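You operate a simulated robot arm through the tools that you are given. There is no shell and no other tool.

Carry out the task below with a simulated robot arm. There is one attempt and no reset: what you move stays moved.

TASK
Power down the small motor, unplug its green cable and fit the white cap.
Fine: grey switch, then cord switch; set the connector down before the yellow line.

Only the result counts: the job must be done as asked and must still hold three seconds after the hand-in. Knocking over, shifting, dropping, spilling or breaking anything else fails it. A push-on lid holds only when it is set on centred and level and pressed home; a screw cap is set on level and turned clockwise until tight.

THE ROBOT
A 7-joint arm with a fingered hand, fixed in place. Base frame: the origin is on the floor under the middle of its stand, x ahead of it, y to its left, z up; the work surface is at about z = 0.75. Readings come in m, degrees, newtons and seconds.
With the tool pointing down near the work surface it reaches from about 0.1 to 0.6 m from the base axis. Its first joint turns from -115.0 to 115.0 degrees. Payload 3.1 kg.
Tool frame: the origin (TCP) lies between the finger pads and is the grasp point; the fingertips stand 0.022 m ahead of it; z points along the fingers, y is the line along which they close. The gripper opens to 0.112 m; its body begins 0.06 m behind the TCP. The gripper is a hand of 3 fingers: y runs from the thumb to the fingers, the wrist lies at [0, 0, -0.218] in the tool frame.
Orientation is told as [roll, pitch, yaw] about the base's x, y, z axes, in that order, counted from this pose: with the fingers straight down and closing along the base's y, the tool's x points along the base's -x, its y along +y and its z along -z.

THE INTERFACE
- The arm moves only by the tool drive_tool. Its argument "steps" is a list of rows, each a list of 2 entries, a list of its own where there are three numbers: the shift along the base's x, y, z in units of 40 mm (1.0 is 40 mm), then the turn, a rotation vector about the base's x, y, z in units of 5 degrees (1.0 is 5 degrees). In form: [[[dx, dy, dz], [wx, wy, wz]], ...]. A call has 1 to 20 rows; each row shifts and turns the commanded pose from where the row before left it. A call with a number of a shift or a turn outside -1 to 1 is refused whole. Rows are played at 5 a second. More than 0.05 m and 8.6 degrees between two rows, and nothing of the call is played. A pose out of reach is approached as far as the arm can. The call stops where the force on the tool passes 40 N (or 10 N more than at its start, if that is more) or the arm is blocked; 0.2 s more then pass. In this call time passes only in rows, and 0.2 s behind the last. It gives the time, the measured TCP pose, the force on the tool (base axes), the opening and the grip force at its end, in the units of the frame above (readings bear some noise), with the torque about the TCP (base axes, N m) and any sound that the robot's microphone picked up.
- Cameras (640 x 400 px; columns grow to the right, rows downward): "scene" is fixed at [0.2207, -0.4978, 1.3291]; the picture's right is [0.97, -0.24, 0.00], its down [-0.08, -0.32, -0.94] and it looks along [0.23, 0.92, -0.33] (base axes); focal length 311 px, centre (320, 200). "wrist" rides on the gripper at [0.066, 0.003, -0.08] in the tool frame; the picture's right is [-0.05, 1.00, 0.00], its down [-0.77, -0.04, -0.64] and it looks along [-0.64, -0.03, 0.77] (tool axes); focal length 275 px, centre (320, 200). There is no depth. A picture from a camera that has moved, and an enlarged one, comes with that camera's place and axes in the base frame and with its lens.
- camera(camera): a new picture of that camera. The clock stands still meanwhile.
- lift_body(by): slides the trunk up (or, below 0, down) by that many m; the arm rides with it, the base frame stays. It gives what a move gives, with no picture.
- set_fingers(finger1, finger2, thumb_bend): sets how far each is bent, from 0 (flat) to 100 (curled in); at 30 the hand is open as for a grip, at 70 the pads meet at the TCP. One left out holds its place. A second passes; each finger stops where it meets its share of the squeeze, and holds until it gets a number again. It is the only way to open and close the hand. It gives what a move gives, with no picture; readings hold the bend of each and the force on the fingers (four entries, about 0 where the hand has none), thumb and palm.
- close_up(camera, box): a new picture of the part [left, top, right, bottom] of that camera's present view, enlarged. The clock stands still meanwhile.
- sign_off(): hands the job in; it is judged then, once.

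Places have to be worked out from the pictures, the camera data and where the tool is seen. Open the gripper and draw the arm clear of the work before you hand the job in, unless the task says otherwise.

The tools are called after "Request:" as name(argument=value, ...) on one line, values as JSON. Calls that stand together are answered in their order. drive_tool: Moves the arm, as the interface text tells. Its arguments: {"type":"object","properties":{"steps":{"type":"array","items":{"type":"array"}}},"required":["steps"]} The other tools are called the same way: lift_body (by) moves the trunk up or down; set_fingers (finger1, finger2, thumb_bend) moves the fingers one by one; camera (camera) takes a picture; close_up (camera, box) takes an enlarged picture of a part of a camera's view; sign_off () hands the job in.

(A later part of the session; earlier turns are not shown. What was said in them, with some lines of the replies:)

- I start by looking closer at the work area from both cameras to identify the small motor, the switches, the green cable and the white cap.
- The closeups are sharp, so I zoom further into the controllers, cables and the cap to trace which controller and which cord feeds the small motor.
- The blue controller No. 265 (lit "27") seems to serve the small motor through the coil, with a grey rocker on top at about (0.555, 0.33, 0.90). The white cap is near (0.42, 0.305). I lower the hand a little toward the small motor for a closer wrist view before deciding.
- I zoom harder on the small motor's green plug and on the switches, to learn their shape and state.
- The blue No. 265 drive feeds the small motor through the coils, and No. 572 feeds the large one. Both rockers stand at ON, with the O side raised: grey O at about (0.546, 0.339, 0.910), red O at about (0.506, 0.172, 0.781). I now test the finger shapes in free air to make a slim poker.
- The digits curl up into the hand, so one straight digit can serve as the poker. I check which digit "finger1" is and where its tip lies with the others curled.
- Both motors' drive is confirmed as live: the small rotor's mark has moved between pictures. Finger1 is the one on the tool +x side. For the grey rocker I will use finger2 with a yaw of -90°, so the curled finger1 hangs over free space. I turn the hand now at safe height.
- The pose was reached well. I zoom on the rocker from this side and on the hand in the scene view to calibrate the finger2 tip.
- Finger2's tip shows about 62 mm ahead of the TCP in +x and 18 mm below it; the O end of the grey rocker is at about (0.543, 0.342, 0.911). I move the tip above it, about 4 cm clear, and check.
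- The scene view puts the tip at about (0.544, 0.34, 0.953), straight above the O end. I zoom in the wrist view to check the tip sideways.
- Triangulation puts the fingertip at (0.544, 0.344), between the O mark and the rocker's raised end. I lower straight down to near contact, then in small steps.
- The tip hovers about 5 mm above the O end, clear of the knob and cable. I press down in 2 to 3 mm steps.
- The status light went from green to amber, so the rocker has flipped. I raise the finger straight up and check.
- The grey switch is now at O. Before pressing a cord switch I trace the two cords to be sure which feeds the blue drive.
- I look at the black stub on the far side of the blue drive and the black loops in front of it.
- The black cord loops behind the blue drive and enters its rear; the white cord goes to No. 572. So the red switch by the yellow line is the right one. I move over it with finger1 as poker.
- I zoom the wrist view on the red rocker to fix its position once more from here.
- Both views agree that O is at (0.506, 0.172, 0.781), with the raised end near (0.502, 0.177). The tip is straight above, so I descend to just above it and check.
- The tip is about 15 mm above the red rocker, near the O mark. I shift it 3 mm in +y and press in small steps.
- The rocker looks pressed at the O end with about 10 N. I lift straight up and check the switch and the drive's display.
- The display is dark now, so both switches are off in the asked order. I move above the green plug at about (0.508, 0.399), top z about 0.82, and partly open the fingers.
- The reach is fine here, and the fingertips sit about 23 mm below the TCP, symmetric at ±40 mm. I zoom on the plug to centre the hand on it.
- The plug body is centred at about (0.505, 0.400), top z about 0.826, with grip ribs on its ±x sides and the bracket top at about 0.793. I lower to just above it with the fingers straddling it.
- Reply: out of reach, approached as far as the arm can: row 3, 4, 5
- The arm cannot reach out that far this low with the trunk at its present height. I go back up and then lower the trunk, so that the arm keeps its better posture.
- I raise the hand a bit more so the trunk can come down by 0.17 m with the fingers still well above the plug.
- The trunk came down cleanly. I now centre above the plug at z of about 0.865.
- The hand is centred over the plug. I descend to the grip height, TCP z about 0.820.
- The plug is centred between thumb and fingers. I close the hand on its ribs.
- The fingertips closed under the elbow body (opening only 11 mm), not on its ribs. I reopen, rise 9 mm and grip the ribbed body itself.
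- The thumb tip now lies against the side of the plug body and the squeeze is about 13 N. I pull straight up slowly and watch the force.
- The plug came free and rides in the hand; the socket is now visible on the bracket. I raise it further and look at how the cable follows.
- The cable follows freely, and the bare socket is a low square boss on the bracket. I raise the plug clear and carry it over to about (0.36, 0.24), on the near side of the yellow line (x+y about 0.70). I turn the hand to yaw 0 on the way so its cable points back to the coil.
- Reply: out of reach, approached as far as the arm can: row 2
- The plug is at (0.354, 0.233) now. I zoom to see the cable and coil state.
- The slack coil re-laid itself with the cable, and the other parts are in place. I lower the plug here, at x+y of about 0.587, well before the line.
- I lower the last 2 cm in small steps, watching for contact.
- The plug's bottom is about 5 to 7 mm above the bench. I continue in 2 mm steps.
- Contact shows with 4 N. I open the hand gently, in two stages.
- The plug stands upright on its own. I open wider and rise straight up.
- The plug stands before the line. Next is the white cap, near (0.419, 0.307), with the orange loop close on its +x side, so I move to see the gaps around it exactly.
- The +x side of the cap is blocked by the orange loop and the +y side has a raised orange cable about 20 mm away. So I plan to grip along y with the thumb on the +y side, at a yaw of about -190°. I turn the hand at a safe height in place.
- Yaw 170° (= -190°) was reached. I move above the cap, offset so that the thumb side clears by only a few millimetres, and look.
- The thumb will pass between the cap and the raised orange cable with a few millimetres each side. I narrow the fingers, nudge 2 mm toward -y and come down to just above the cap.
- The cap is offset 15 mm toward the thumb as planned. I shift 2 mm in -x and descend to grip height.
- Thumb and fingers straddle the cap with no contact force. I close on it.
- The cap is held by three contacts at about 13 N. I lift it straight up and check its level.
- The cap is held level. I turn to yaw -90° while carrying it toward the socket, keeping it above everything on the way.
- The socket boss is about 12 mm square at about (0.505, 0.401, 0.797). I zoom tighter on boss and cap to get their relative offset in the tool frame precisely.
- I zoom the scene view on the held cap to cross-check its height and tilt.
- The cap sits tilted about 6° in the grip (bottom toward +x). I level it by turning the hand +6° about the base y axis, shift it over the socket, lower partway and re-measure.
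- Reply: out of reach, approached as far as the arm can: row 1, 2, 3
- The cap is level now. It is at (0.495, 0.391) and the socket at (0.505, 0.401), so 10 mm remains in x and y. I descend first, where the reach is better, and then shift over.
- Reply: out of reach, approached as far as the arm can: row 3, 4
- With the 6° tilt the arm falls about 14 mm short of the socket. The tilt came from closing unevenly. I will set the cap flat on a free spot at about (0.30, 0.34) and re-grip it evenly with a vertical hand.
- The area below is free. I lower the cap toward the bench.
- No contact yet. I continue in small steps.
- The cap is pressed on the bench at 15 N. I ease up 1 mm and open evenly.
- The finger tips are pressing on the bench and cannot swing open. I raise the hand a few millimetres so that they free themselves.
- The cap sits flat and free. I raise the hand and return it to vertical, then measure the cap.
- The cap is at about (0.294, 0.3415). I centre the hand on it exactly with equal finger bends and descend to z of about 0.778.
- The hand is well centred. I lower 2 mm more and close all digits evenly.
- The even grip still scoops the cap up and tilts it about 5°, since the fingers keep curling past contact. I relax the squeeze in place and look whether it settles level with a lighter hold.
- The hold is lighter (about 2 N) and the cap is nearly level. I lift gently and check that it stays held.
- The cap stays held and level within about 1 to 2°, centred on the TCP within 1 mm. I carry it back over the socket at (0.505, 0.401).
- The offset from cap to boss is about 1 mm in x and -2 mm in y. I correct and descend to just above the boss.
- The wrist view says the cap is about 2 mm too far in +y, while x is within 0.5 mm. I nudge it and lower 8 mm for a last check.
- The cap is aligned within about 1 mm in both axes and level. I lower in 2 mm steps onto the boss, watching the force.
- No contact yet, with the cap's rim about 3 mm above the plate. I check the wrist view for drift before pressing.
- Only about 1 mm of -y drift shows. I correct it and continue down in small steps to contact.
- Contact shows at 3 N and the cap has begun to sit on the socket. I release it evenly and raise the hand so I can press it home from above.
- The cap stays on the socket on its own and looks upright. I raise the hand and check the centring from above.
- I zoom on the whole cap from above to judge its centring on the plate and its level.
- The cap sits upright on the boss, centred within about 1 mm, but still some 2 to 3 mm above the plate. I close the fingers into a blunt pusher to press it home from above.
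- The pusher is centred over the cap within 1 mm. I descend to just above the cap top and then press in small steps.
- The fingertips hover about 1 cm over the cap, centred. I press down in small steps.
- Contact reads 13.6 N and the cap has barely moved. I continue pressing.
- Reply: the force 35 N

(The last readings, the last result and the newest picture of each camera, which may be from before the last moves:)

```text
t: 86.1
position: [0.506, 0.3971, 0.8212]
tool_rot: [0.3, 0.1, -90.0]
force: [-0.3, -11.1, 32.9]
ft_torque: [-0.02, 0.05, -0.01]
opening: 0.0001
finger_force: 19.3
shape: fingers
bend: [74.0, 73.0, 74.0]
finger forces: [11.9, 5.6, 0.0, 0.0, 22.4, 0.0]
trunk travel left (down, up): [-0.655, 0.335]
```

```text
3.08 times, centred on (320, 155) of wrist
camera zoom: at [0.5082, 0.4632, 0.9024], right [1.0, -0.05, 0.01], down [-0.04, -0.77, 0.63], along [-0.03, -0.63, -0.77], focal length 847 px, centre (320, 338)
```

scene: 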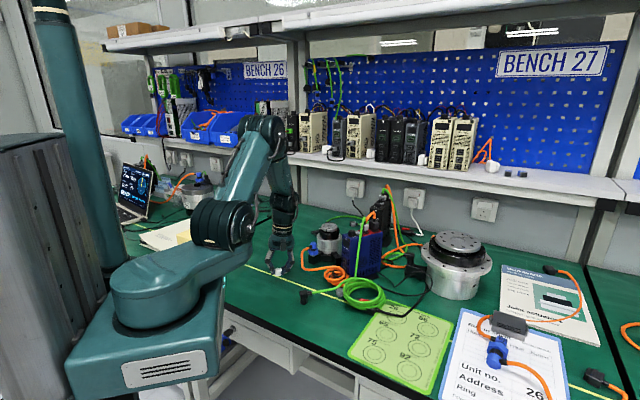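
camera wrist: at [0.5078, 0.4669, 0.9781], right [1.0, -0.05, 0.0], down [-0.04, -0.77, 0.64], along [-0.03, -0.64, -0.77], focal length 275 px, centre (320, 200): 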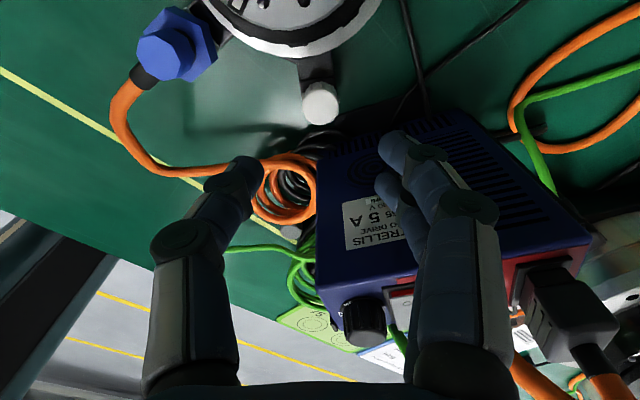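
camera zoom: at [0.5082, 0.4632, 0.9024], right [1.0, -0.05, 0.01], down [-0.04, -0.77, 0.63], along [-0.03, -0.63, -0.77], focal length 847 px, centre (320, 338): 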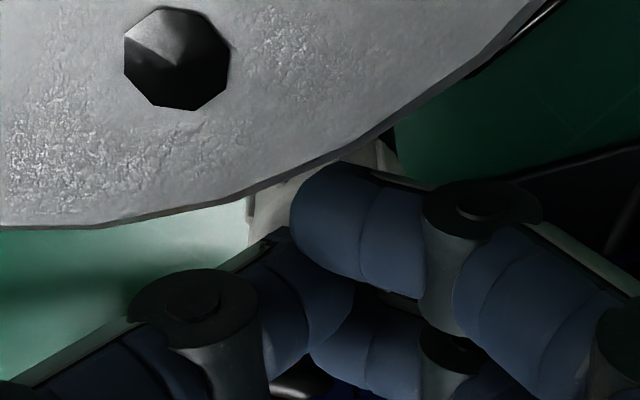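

The force reached 33 N with a sideways part of -11 N, and the motor bracket seems to be giving way, so I stop and lift off at once to check.

Request:
drive_tool(steps=[[[0, 0, 0.1], [0, 0, 0]], [[0, 0, 0.2], [0, 0, 0]], [[0, 0, 0.4], [0, 0, 0]], [[0, 0, 0.5], [0, 0, 0]]])

Request:
close_up(camera="scene", box=[335, 240, 360, 262])

Request:
close_up(camera="scene", box=[295, 205, 385, 265])

Request:
camera(camera="wrist")

```text
t: 87.1
position: [0.507, 0.402, 0.8655]
tool_rot: [-0.1, -0.1, -89.9]
force: [-0.7, -0.3, 0.3]
ft_torque: [0.01, 0.02, 0.02]
opening: 0.0002
finger_force: 0.0
shape: fingers
bend: [72.0, 72.0, 72.0]
finger forces: [0.0, 0.0, 0.0, 0.0, 0.1, 0.0]
trunk travel left (down, up): [-0.655, 0.335]
```

```text
16.00 times, centred on (348, 251) of scene
camera zoom: at [0.2207, -0.4978, 1.3291], right [0.97, -0.24, 0.0], down [-0.08, -0.32, -0.94], along [0.23, 0.92, -0.33], focal length 4977 px, centre (-120, -616)
```

zoom: 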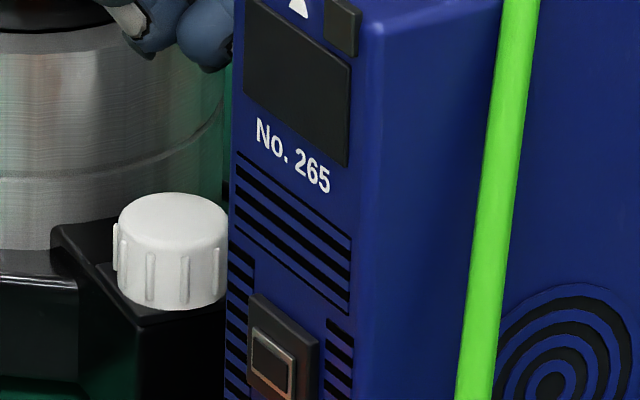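

```text
6.67 times, centred on (340, 235) of scene
camera zoom: at [0.2207, -0.4978, 1.3291], right [0.97, -0.24, 0.0], down [-0.08, -0.32, -0.94], along [0.23, 0.92, -0.33], focal length 2074 px, centre (187, -33)
```

zoom: 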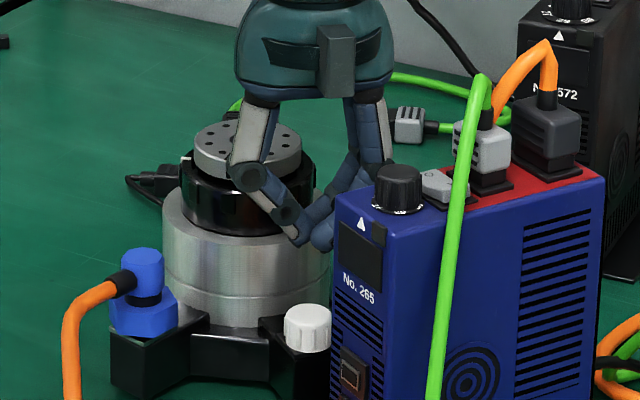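

```text
taken
camera wrist: at [0.5089, 0.4683, 0.9458], right [1.0, -0.05, 0.0], down [-0.03, -0.77, 0.64], along [-0.03, -0.64, -0.77], focal length 275 px, centre (320, 200)
```

wrist: 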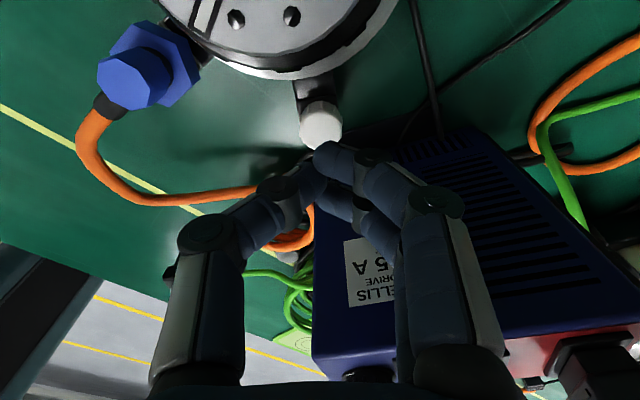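

The motor settled back to its place once unloaded, so it had only rocked under the load; the cap is still on. I look closely at the foot below the socket and the gap under the cap.

Request:
close_up(camera="scene", box=[310, 245, 360, 280])

Request:
close_up(camera="scene", box=[338, 248, 354, 260])

Request:
close_up(camera="wrist", box=[284, 80, 360, 160])

```text
11.43 times, centred on (335, 262) of scene
camera zoom: at [0.2207, -0.4978, 1.3291], right [0.97, -0.24, 0.0], down [-0.08, -0.32, -0.94], along [0.23, 0.92, -0.33], focal length 3555 px, centre (149, -514)
```

zoom: 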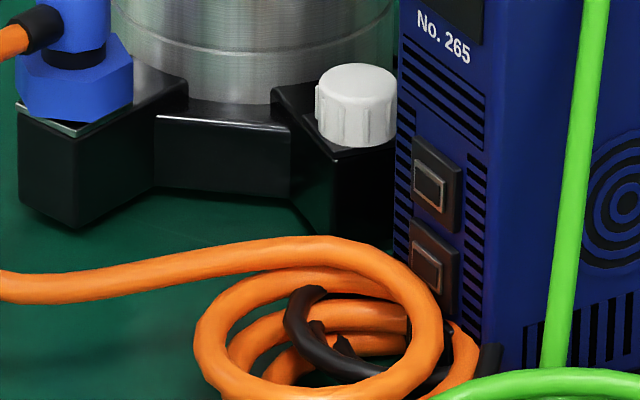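

```text
16.00 times, centred on (346, 254) of scene
camera zoom: at [0.2207, -0.4978, 1.3291], right [0.97, -0.24, 0.0], down [-0.08, -0.32, -0.94], along [0.23, 0.92, -0.33], focal length 4977 px, centre (-96, -664)
```

zoom: 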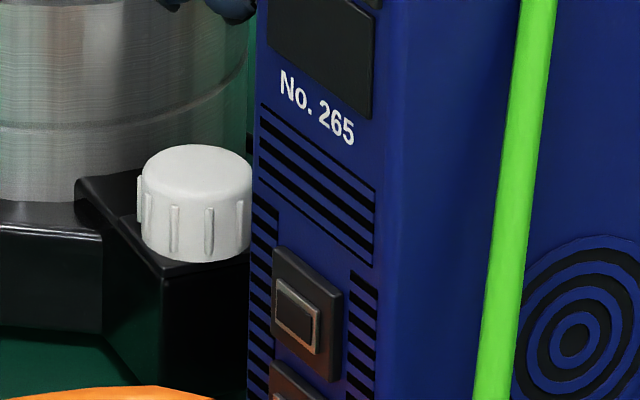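

```text
5.00 times, centred on (322, 120) of wrist
camera zoom: at [0.5089, 0.4683, 0.9458], right [1.0, -0.05, 0.0], down [-0.03, -0.77, 0.64], along [-0.03, -0.64, -0.77], focal length 1376 px, centre (310, 600)
```

zoom: 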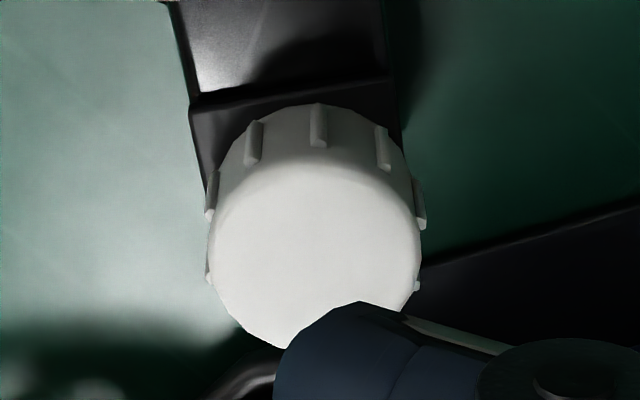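

By the contact heights the cap's rim already sits at plate level (about 0.791), and it took the press level and centred. I verify the hold with a gentle pull test, so I open and straddle the cap again.

Request:
set_fingers(finger1=52, finger2=52, thumb_bend=52)

Request:
drive_tool(steps=[[[0, -0.03, -0.4], [0, 0, 0]], [[0, 0, -0.4], [0, 0, 0]], [[0, 0, -0.45], [0, 0, 0]]])

Request:
close_up(camera="wrist", box=[240, 90, 400, 220])

Request:
close_up(camera="scene", box=[330, 240, 360, 262])

```text
t: 88.1
position: [0.5068, 0.4011, 0.8659]
tool_rot: [0.0, 0.0, -90.0]
force: [0.4, 0.4, 0.2]
ft_torque: [0.02, 0.03, 0.03]
opening: 0.0487
finger_force: 0.0
shape: fingers
bend: [52.0, 52.0, 52.0]
finger forces: [0.0, 0.1, 0.1, 0.0, 0.1, 0.0]
trunk travel left (down, up): [-0.655, 0.335]
```

```text
t: 88.9
position: [0.507, 0.3982, 0.8157]
tool_rot: [0.0, 0.0, -90.0]
force: [0.0, -0.2, 0.2]
ft_torque: [0.02, -0.01, 0.06]
opening: 0.0488
finger_force: 0.0
shape: fingers
bend: [52.0, 52.0, 52.0]
finger forces: [0.0, 0.0, 0.0, 0.0, 0.1, 0.0]
trunk travel left (down, up): [-0.655, 0.335]
```

```text
3.08 times, centred on (320, 155) of wrist
camera zoom: at [0.5095, 0.4655, 0.8962], right [1.0, -0.05, 0.0], down [-0.04, -0.77, 0.64], along [-0.03, -0.64, -0.77], focal length 847 px, centre (320, 338)
```

zoom: 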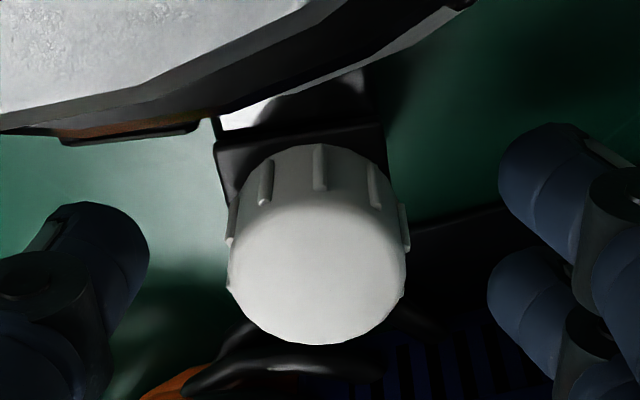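

```text
16.00 times, centred on (345, 251) of scene
camera zoom: at [0.2207, -0.4978, 1.3291], right [0.97, -0.24, 0.0], down [-0.08, -0.32, -0.94], along [0.23, 0.92, -0.33], focal length 4977 px, centre (-80, -616)
```

zoom: 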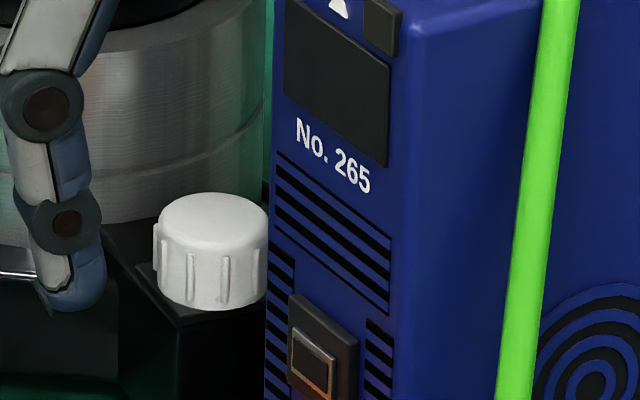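

The hand straddles the cap, well centred. I close lightly and then pull up about 2 mm to feel whether it holds.

Request:
set_fingers(finger1=66, finger2=66, thumb_bend=65)

Request:
close_up(camera="scene", box=[330, 240, 360, 262])

Request:
drive_tool(steps=[[[0, 0, 0.05], [0, 0, 0]]])

Request:
close_up(camera="scene", box=[330, 240, 360, 262])

```text
t: 89.9
position: [0.5058, 0.3981, 0.8155]
tool_rot: [0.0, 0.1, -90.0]
force: [-0.4, -0.5, -1.3]
ft_torque: [0.0, 0.01, 0.04]
opening: 0.0193
finger_force: 2.0
shape: fingers
bend: [64.0, 64.0, 64.0]
finger forces: [1.2, 0.9, 0.1, 0.0, 2.2, 0.0]
trunk travel left (down, up): [-0.655, 0.335]
```

```text
16.00 times, centred on (345, 251) of scene
camera zoom: at [0.2207, -0.4978, 1.3291], right [0.97, -0.24, 0.0], down [-0.08, -0.32, -0.94], along [0.23, 0.92, -0.33], focal length 4977 px, centre (-80, -616)
```

zoom: 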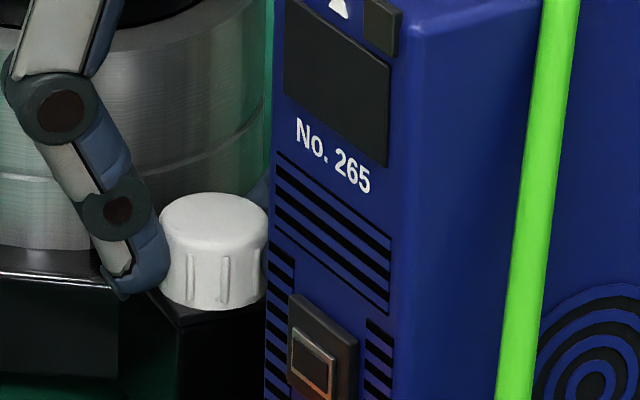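

```text
t: 90.3
position: [0.5066, 0.3995, 0.817]
tool_rot: [0.1, 0.0, -90.0]
force: [0.8, -0.1, -3.1]
ft_torque: [-0.02, -0.02, 0.02]
opening: 0.0189
finger_force: 2.0
shape: fingers
bend: [64.0, 64.0, 64.0]
finger forces: [1.2, 1.0, 0.0, 0.0, 1.9, 0.0]
trunk travel left (down, up): [-0.655, 0.335]
```

```text
16.00 times, centred on (345, 251) of scene
camera zoom: at [0.2207, -0.4978, 1.3291], right [0.97, -0.24, 0.0], down [-0.08, -0.32, -0.94], along [0.23, 0.92, -0.33], focal length 4977 px, centre (-80, -616)
```

zoom: 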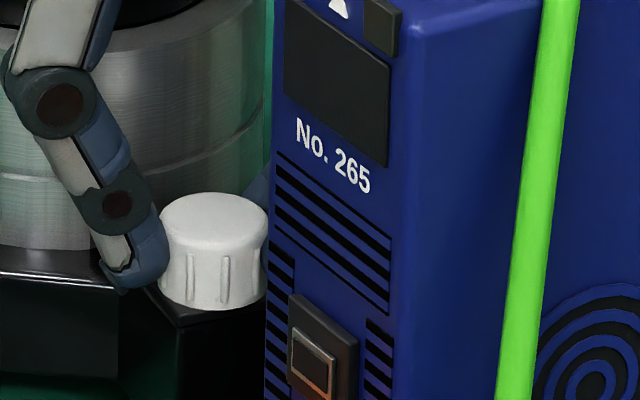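

The pull reached 3 N and the cap did not move at all, so it is held. I open the hand, rise clear and inspect everything.

Request:
drive_tool(steps=[[[0, 0, -0.04], [0, 0, 0]]])

Request:
set_fingers(finger1=50, finger2=50, thumb_bend=50)

Request:
drive_tool(steps=[[[0, 0, 0.3], [0, 0, 0]], [[0, 0, 0.4], [0, 0, 0]], [[0, 0, 0.6], [0, 0, 0]], [[0, 0, 0.8], [0, 0, 0]], [[-0.3, -0.2, 0.8], [0, 0, 0]]])

Request:
camera(camera="scene")

Request:
close_up(camera="scene", box=[280, 190, 400, 315])

Request:
camera(camera="wrist")

```text
t: 90.7
position: [0.5067, 0.3987, 0.8159]
tool_rot: [0.0, -0.1, -89.9]
force: [0.3, -0.5, 1.4]
ft_torque: [0.04, -0.04, 0.0]
opening: 0.0185
finger_force: 2.8
shape: fingers
bend: [64.0, 64.0, 64.0]
finger forces: [1.4, 1.3, 0.0, 0.0, 2.3, 0.0]
trunk travel left (down, up): [-0.655, 0.335]
```

```text
t: 91.7
position: [0.5076, 0.3989, 0.8157]
tool_rot: [0.0, 0.1, -90.0]
force: [0.0, 0.2, -0.2]
ft_torque: [-0.03, 0.01, 0.01]
opening: 0.0545
finger_force: 0.0
shape: fingers
bend: [50.0, 50.0, 50.0]
finger forces: [0.1, 0.1, 0.0, 0.0, 0.1, 0.1]
trunk travel left (down, up): [-0.655, 0.335]
```

```text
t: 92.9
position: [0.4934, 0.3912, 0.9317]
tool_rot: [0.2, 0.0, -90.0]
force: [-0.9, -0.4, -0.3]
ft_torque: [0.01, 0.01, 0.01]
opening: 0.0543
finger_force: 0.0
shape: fingers
bend: [50.0, 50.0, 50.0]
finger forces: [0.0, 0.1, 0.0, 0.0, 0.1, 0.1]
trunk travel left (down, up): [-0.655, 0.335]
```

```text
taken
```

scene: 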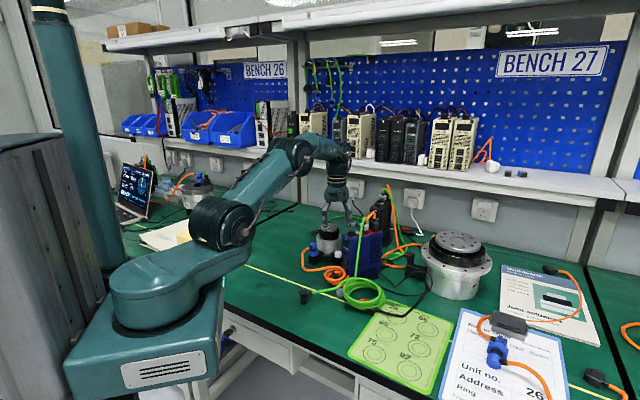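

```text
3.20 times, centred on (340, 252) of scene
camera zoom: at [0.2207, -0.4978, 1.3291], right [0.97, -0.24, 0.0], down [-0.08, -0.32, -0.94], along [0.23, 0.92, -0.33], focal length 996 px, centre (256, 32)
```

zoom: 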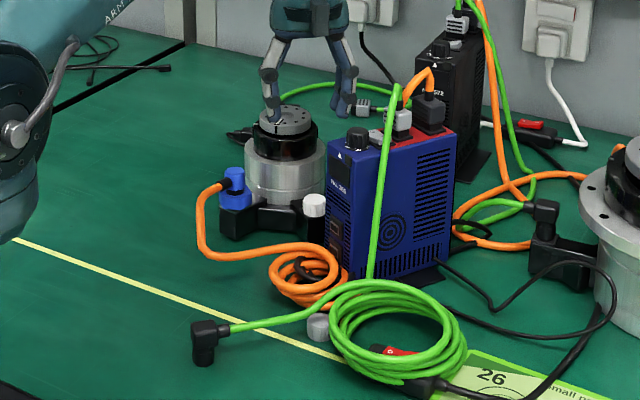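

```text
taken
camera wrist: at [0.4962, 0.4579, 1.0124], right [1.0, -0.05, 0.0], down [-0.04, -0.77, 0.64], along [-0.03, -0.63, -0.77], focal length 275 px, centre (320, 200)
```

wrist: 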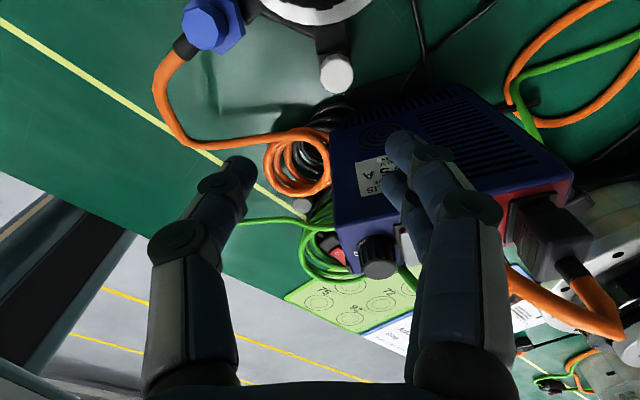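

The cap is on the socket, the plug stands before the line and the drive is dark. I zoom for a final check on the cap and the switches, and then draw the arm clear.

Request:
close_up(camera="scene", box=[330, 240, 360, 262])

Request:
close_up(camera="wrist", box=[304, 36, 376, 100])

Request:
close_up(camera="scene", box=[345, 285, 405, 325])

Request:
close_up(camera="scene", box=[335, 205, 395, 245])

```text
16.00 times, centred on (345, 251) of scene
camera zoom: at [0.2207, -0.4978, 1.3291], right [0.97, -0.24, 0.0], down [-0.08, -0.32, -0.94], along [0.23, 0.92, -0.33], focal length 4977 px, centre (-80, -616)
```

zoom: 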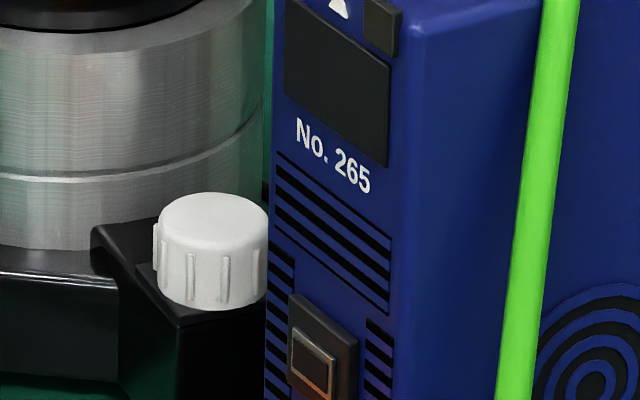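

```text
6.25 times, centred on (340, 68) of wrist
camera zoom: at [0.4962, 0.4579, 1.0124], right [1.0, -0.05, 0.0], down [-0.04, -0.77, 0.64], along [-0.03, -0.63, -0.77], focal length 1720 px, centre (195, 1025)
```

zoom: 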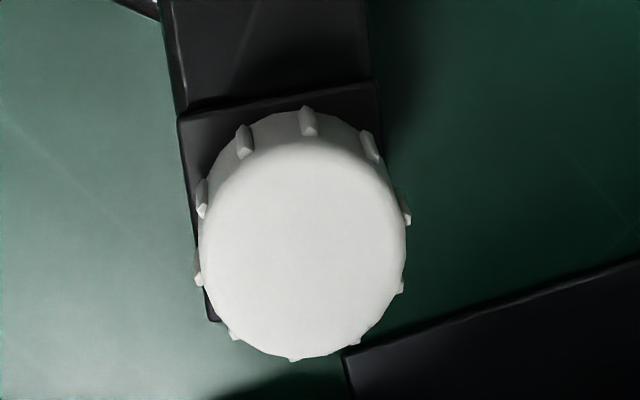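

```text
10.00 times, centred on (375, 305) of scene
camera zoom: at [0.2207, -0.4978, 1.3291], right [0.97, -0.24, 0.0], down [-0.08, -0.32, -0.94], along [0.23, 0.92, -0.33], focal length 3111 px, centre (-230, -850)
```

zoom: 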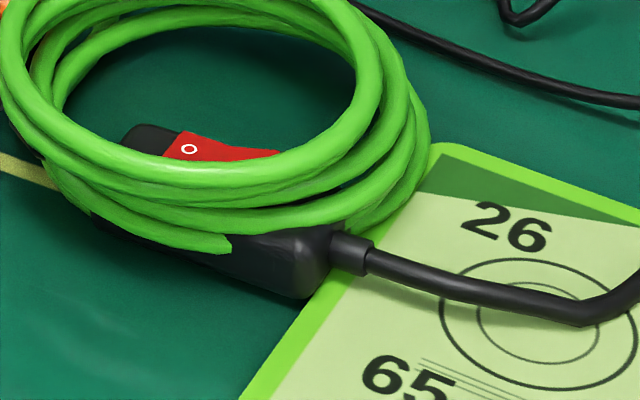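

```text
10.00 times, centred on (365, 225) of scene
camera zoom: at [0.2207, -0.4978, 1.3291], right [0.97, -0.24, 0.0], down [-0.08, -0.32, -0.94], along [0.23, 0.92, -0.33], focal length 3111 px, centre (-130, -50)
```

zoom: 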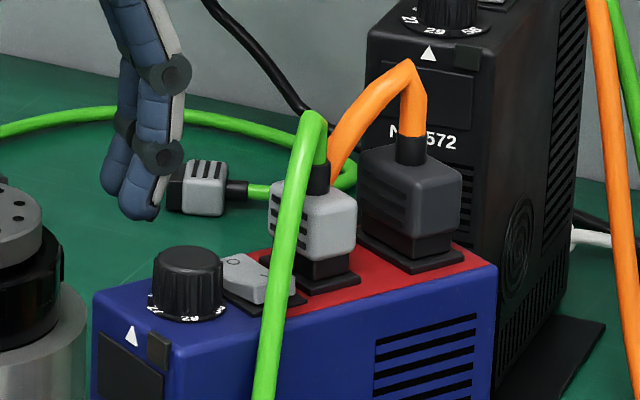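

The cap is on the plate and held, and both rockers show O. I compare the motor and the blue drive with the first picture by taking the same crop.

Request:
drive_tool(steps=[[[-0.6, -0.4, 0.6], [0, 0, 0]], [[-0.7, -0.6, 0.6], [0, 0, 0]], [[-0.7, -0.6, 0.4], [0, 0, 0]], [[-0.7, -0.6, 0.3], [0, 0, 0]], [[-0.7, -0.6, 0], [0, 0, 0]], [[-0.5, -0.6, 0], [0, 0, 0]]])

Request:
close_up(camera="scene", box=[295, 210, 365, 260])

Request:
close_up(camera="scene", box=[280, 180, 440, 320])

Request:
camera(camera="scene")

```text
t: 94.3
position: [0.3375, 0.2529, 1.0099]
tool_rot: [0.0, 0.2, -90.0]
force: [-0.3, -0.3, -0.1]
ft_torque: [0.0, -0.01, 0.03]
opening: 0.0547
finger_force: 0.0
shape: fingers
bend: [50.0, 50.0, 50.0]
finger forces: [0.0, 0.1, 0.0, 0.0, 0.1, 0.0]
trunk travel left (down, up): [-0.655, 0.335]
```

```text
8.00 times, centred on (330, 235) of scene
camera zoom: at [0.2207, -0.4978, 1.3291], right [0.97, -0.24, 0.0], down [-0.08, -0.32, -0.94], along [0.23, 0.92, -0.33], focal length 2489 px, centre (240, -80)
```

zoom: 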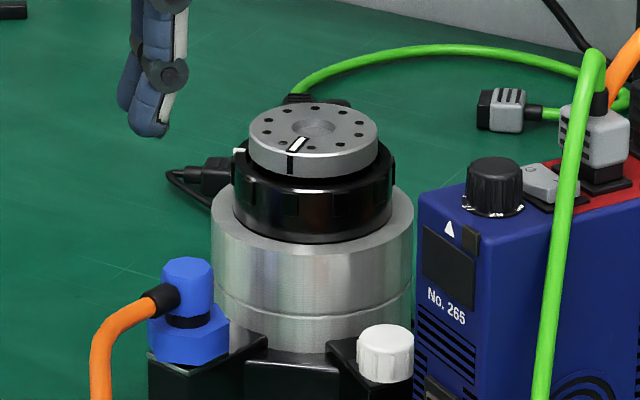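

```text
2.86 times, centred on (360, 250) of scene
camera zoom: at [0.2207, -0.4978, 1.3291], right [0.97, -0.24, 0.0], down [-0.08, -0.32, -0.94], along [0.23, 0.92, -0.33], focal length 889 px, centre (206, 57)
```

zoom: 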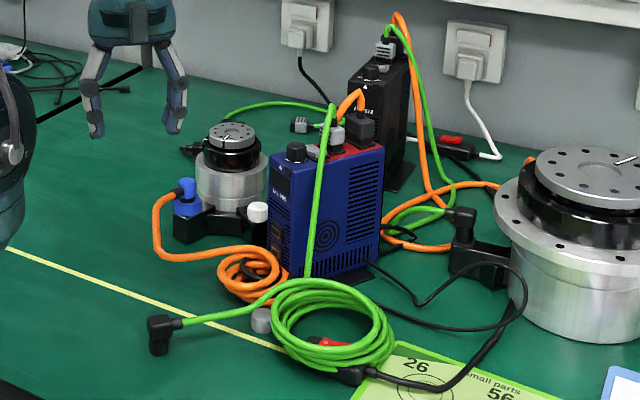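

```text
taken
```

scene: 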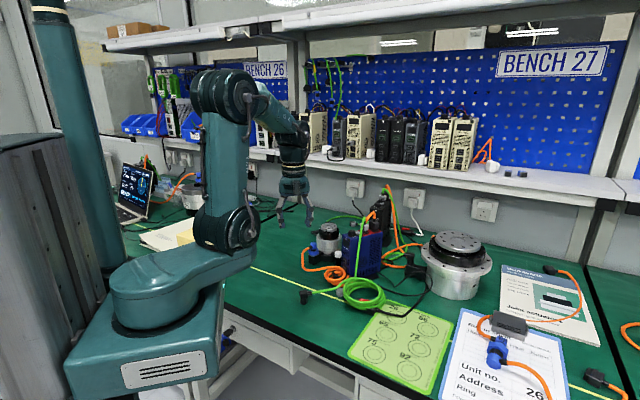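

Nothing else has moved: motor, drive, grey cap and cords match the first pictures. I open the hand fully and draw the arm further up and back before handing in.

Request:
set_fingers(finger1=30, finger2=30, thumb_bend=30)

Request:
drive_tool(steps=[[[-0.4, -0.3, 0.6], [0, 0, 0]], [[-0.4, -0.3, 0.6], [0, 0, 0]], [[-0.4, -0.3, 0.6], [0, 0, 0]]])

Request:
camera(camera="scene")

Request:
close_up(camera="scene", box=[290, 230, 370, 315])

```text
t: 95.3
position: [0.3378, 0.2518, 1.0095]
tool_rot: [0.0, 0.0, -90.1]
force: [0.0, 0.1, 1.1]
ft_torque: [0.0, -0.02, 0.03]
opening: 0.1111
finger_force: 0.1
shape: fingers
bend: [30.0, 30.0, 30.0]
finger forces: [0.1, 0.0, 0.0, 0.0, 0.1, 0.1]
trunk travel left (down, up): [-0.655, 0.335]
```

```text
t: 96.1
position: [0.2914, 0.2145, 1.0811]
tool_rot: [0.0, 0.1, -90.0]
force: [0.1, 0.6, 0.1]
ft_torque: [0.01, 0.0, -0.01]
opening: 0.1114
finger_force: 0.1
shape: fingers
bend: [30.0, 30.0, 30.0]
finger forces: [0.0, 0.0, 0.0, 0.0, 0.0, 0.0]
trunk travel left (down, up): [-0.655, 0.335]
```

```text
taken
```

scene: 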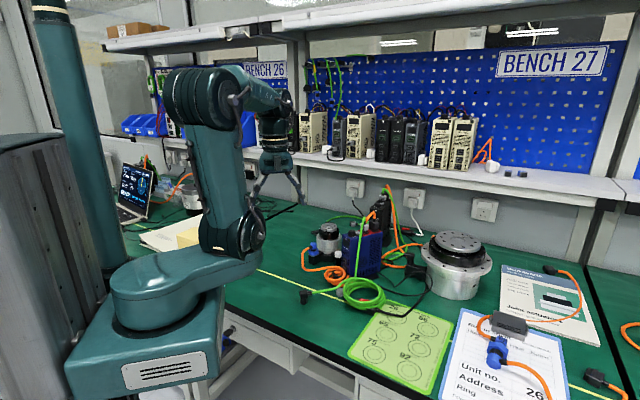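

```text
4.71 times, centred on (330, 272) of scene
camera zoom: at [0.2207, -0.4978, 1.3291], right [0.97, -0.24, 0.0], down [-0.08, -0.32, -0.94], along [0.23, 0.92, -0.33], focal length 1464 px, centre (273, -141)
```

zoom: 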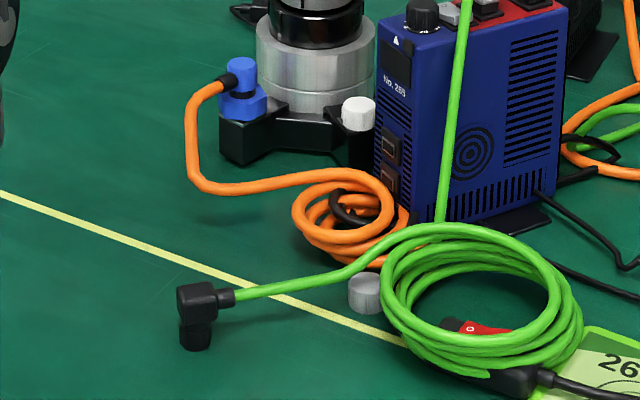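

The drive is off with both switches at O. The green plug stands before the yellow line, the white cap is fitted and held in the pull test, and the arm is clear with the hand open. I hand the job in.

Request:
sign_off()

```text
The job is handed in.
```

I handed the job in with all the steps done. I don't have the verdict on it.

- **Power down:** I pressed the grey switch on the blue No. 265 drive to O first; its light went from green to amber. I then pressed the red cord switch by the yellow line to O, and the drive's display went dark.
- **Green cable:** I pulled the plug straight out of the small motor. It stands upright on the near side of the yellow line, about 8 cm from it. The loose coil of green cable shifted as it followed and now lies over the cord switch.
- **White cap:** I set it on the motor's empty socket and pressed it down. In a light pull test of about 3 N it did not move. It looks level, but it may sit up to 2 mm off-centre.
- **Motor rocked once:** While I pressed the cap home at about 33 N, the small motor rocked. It settled back within about 1 mm of its original place.

Everything else matched the first pictures in the last comparison. The hand is open and the arm is clear of the bench items.
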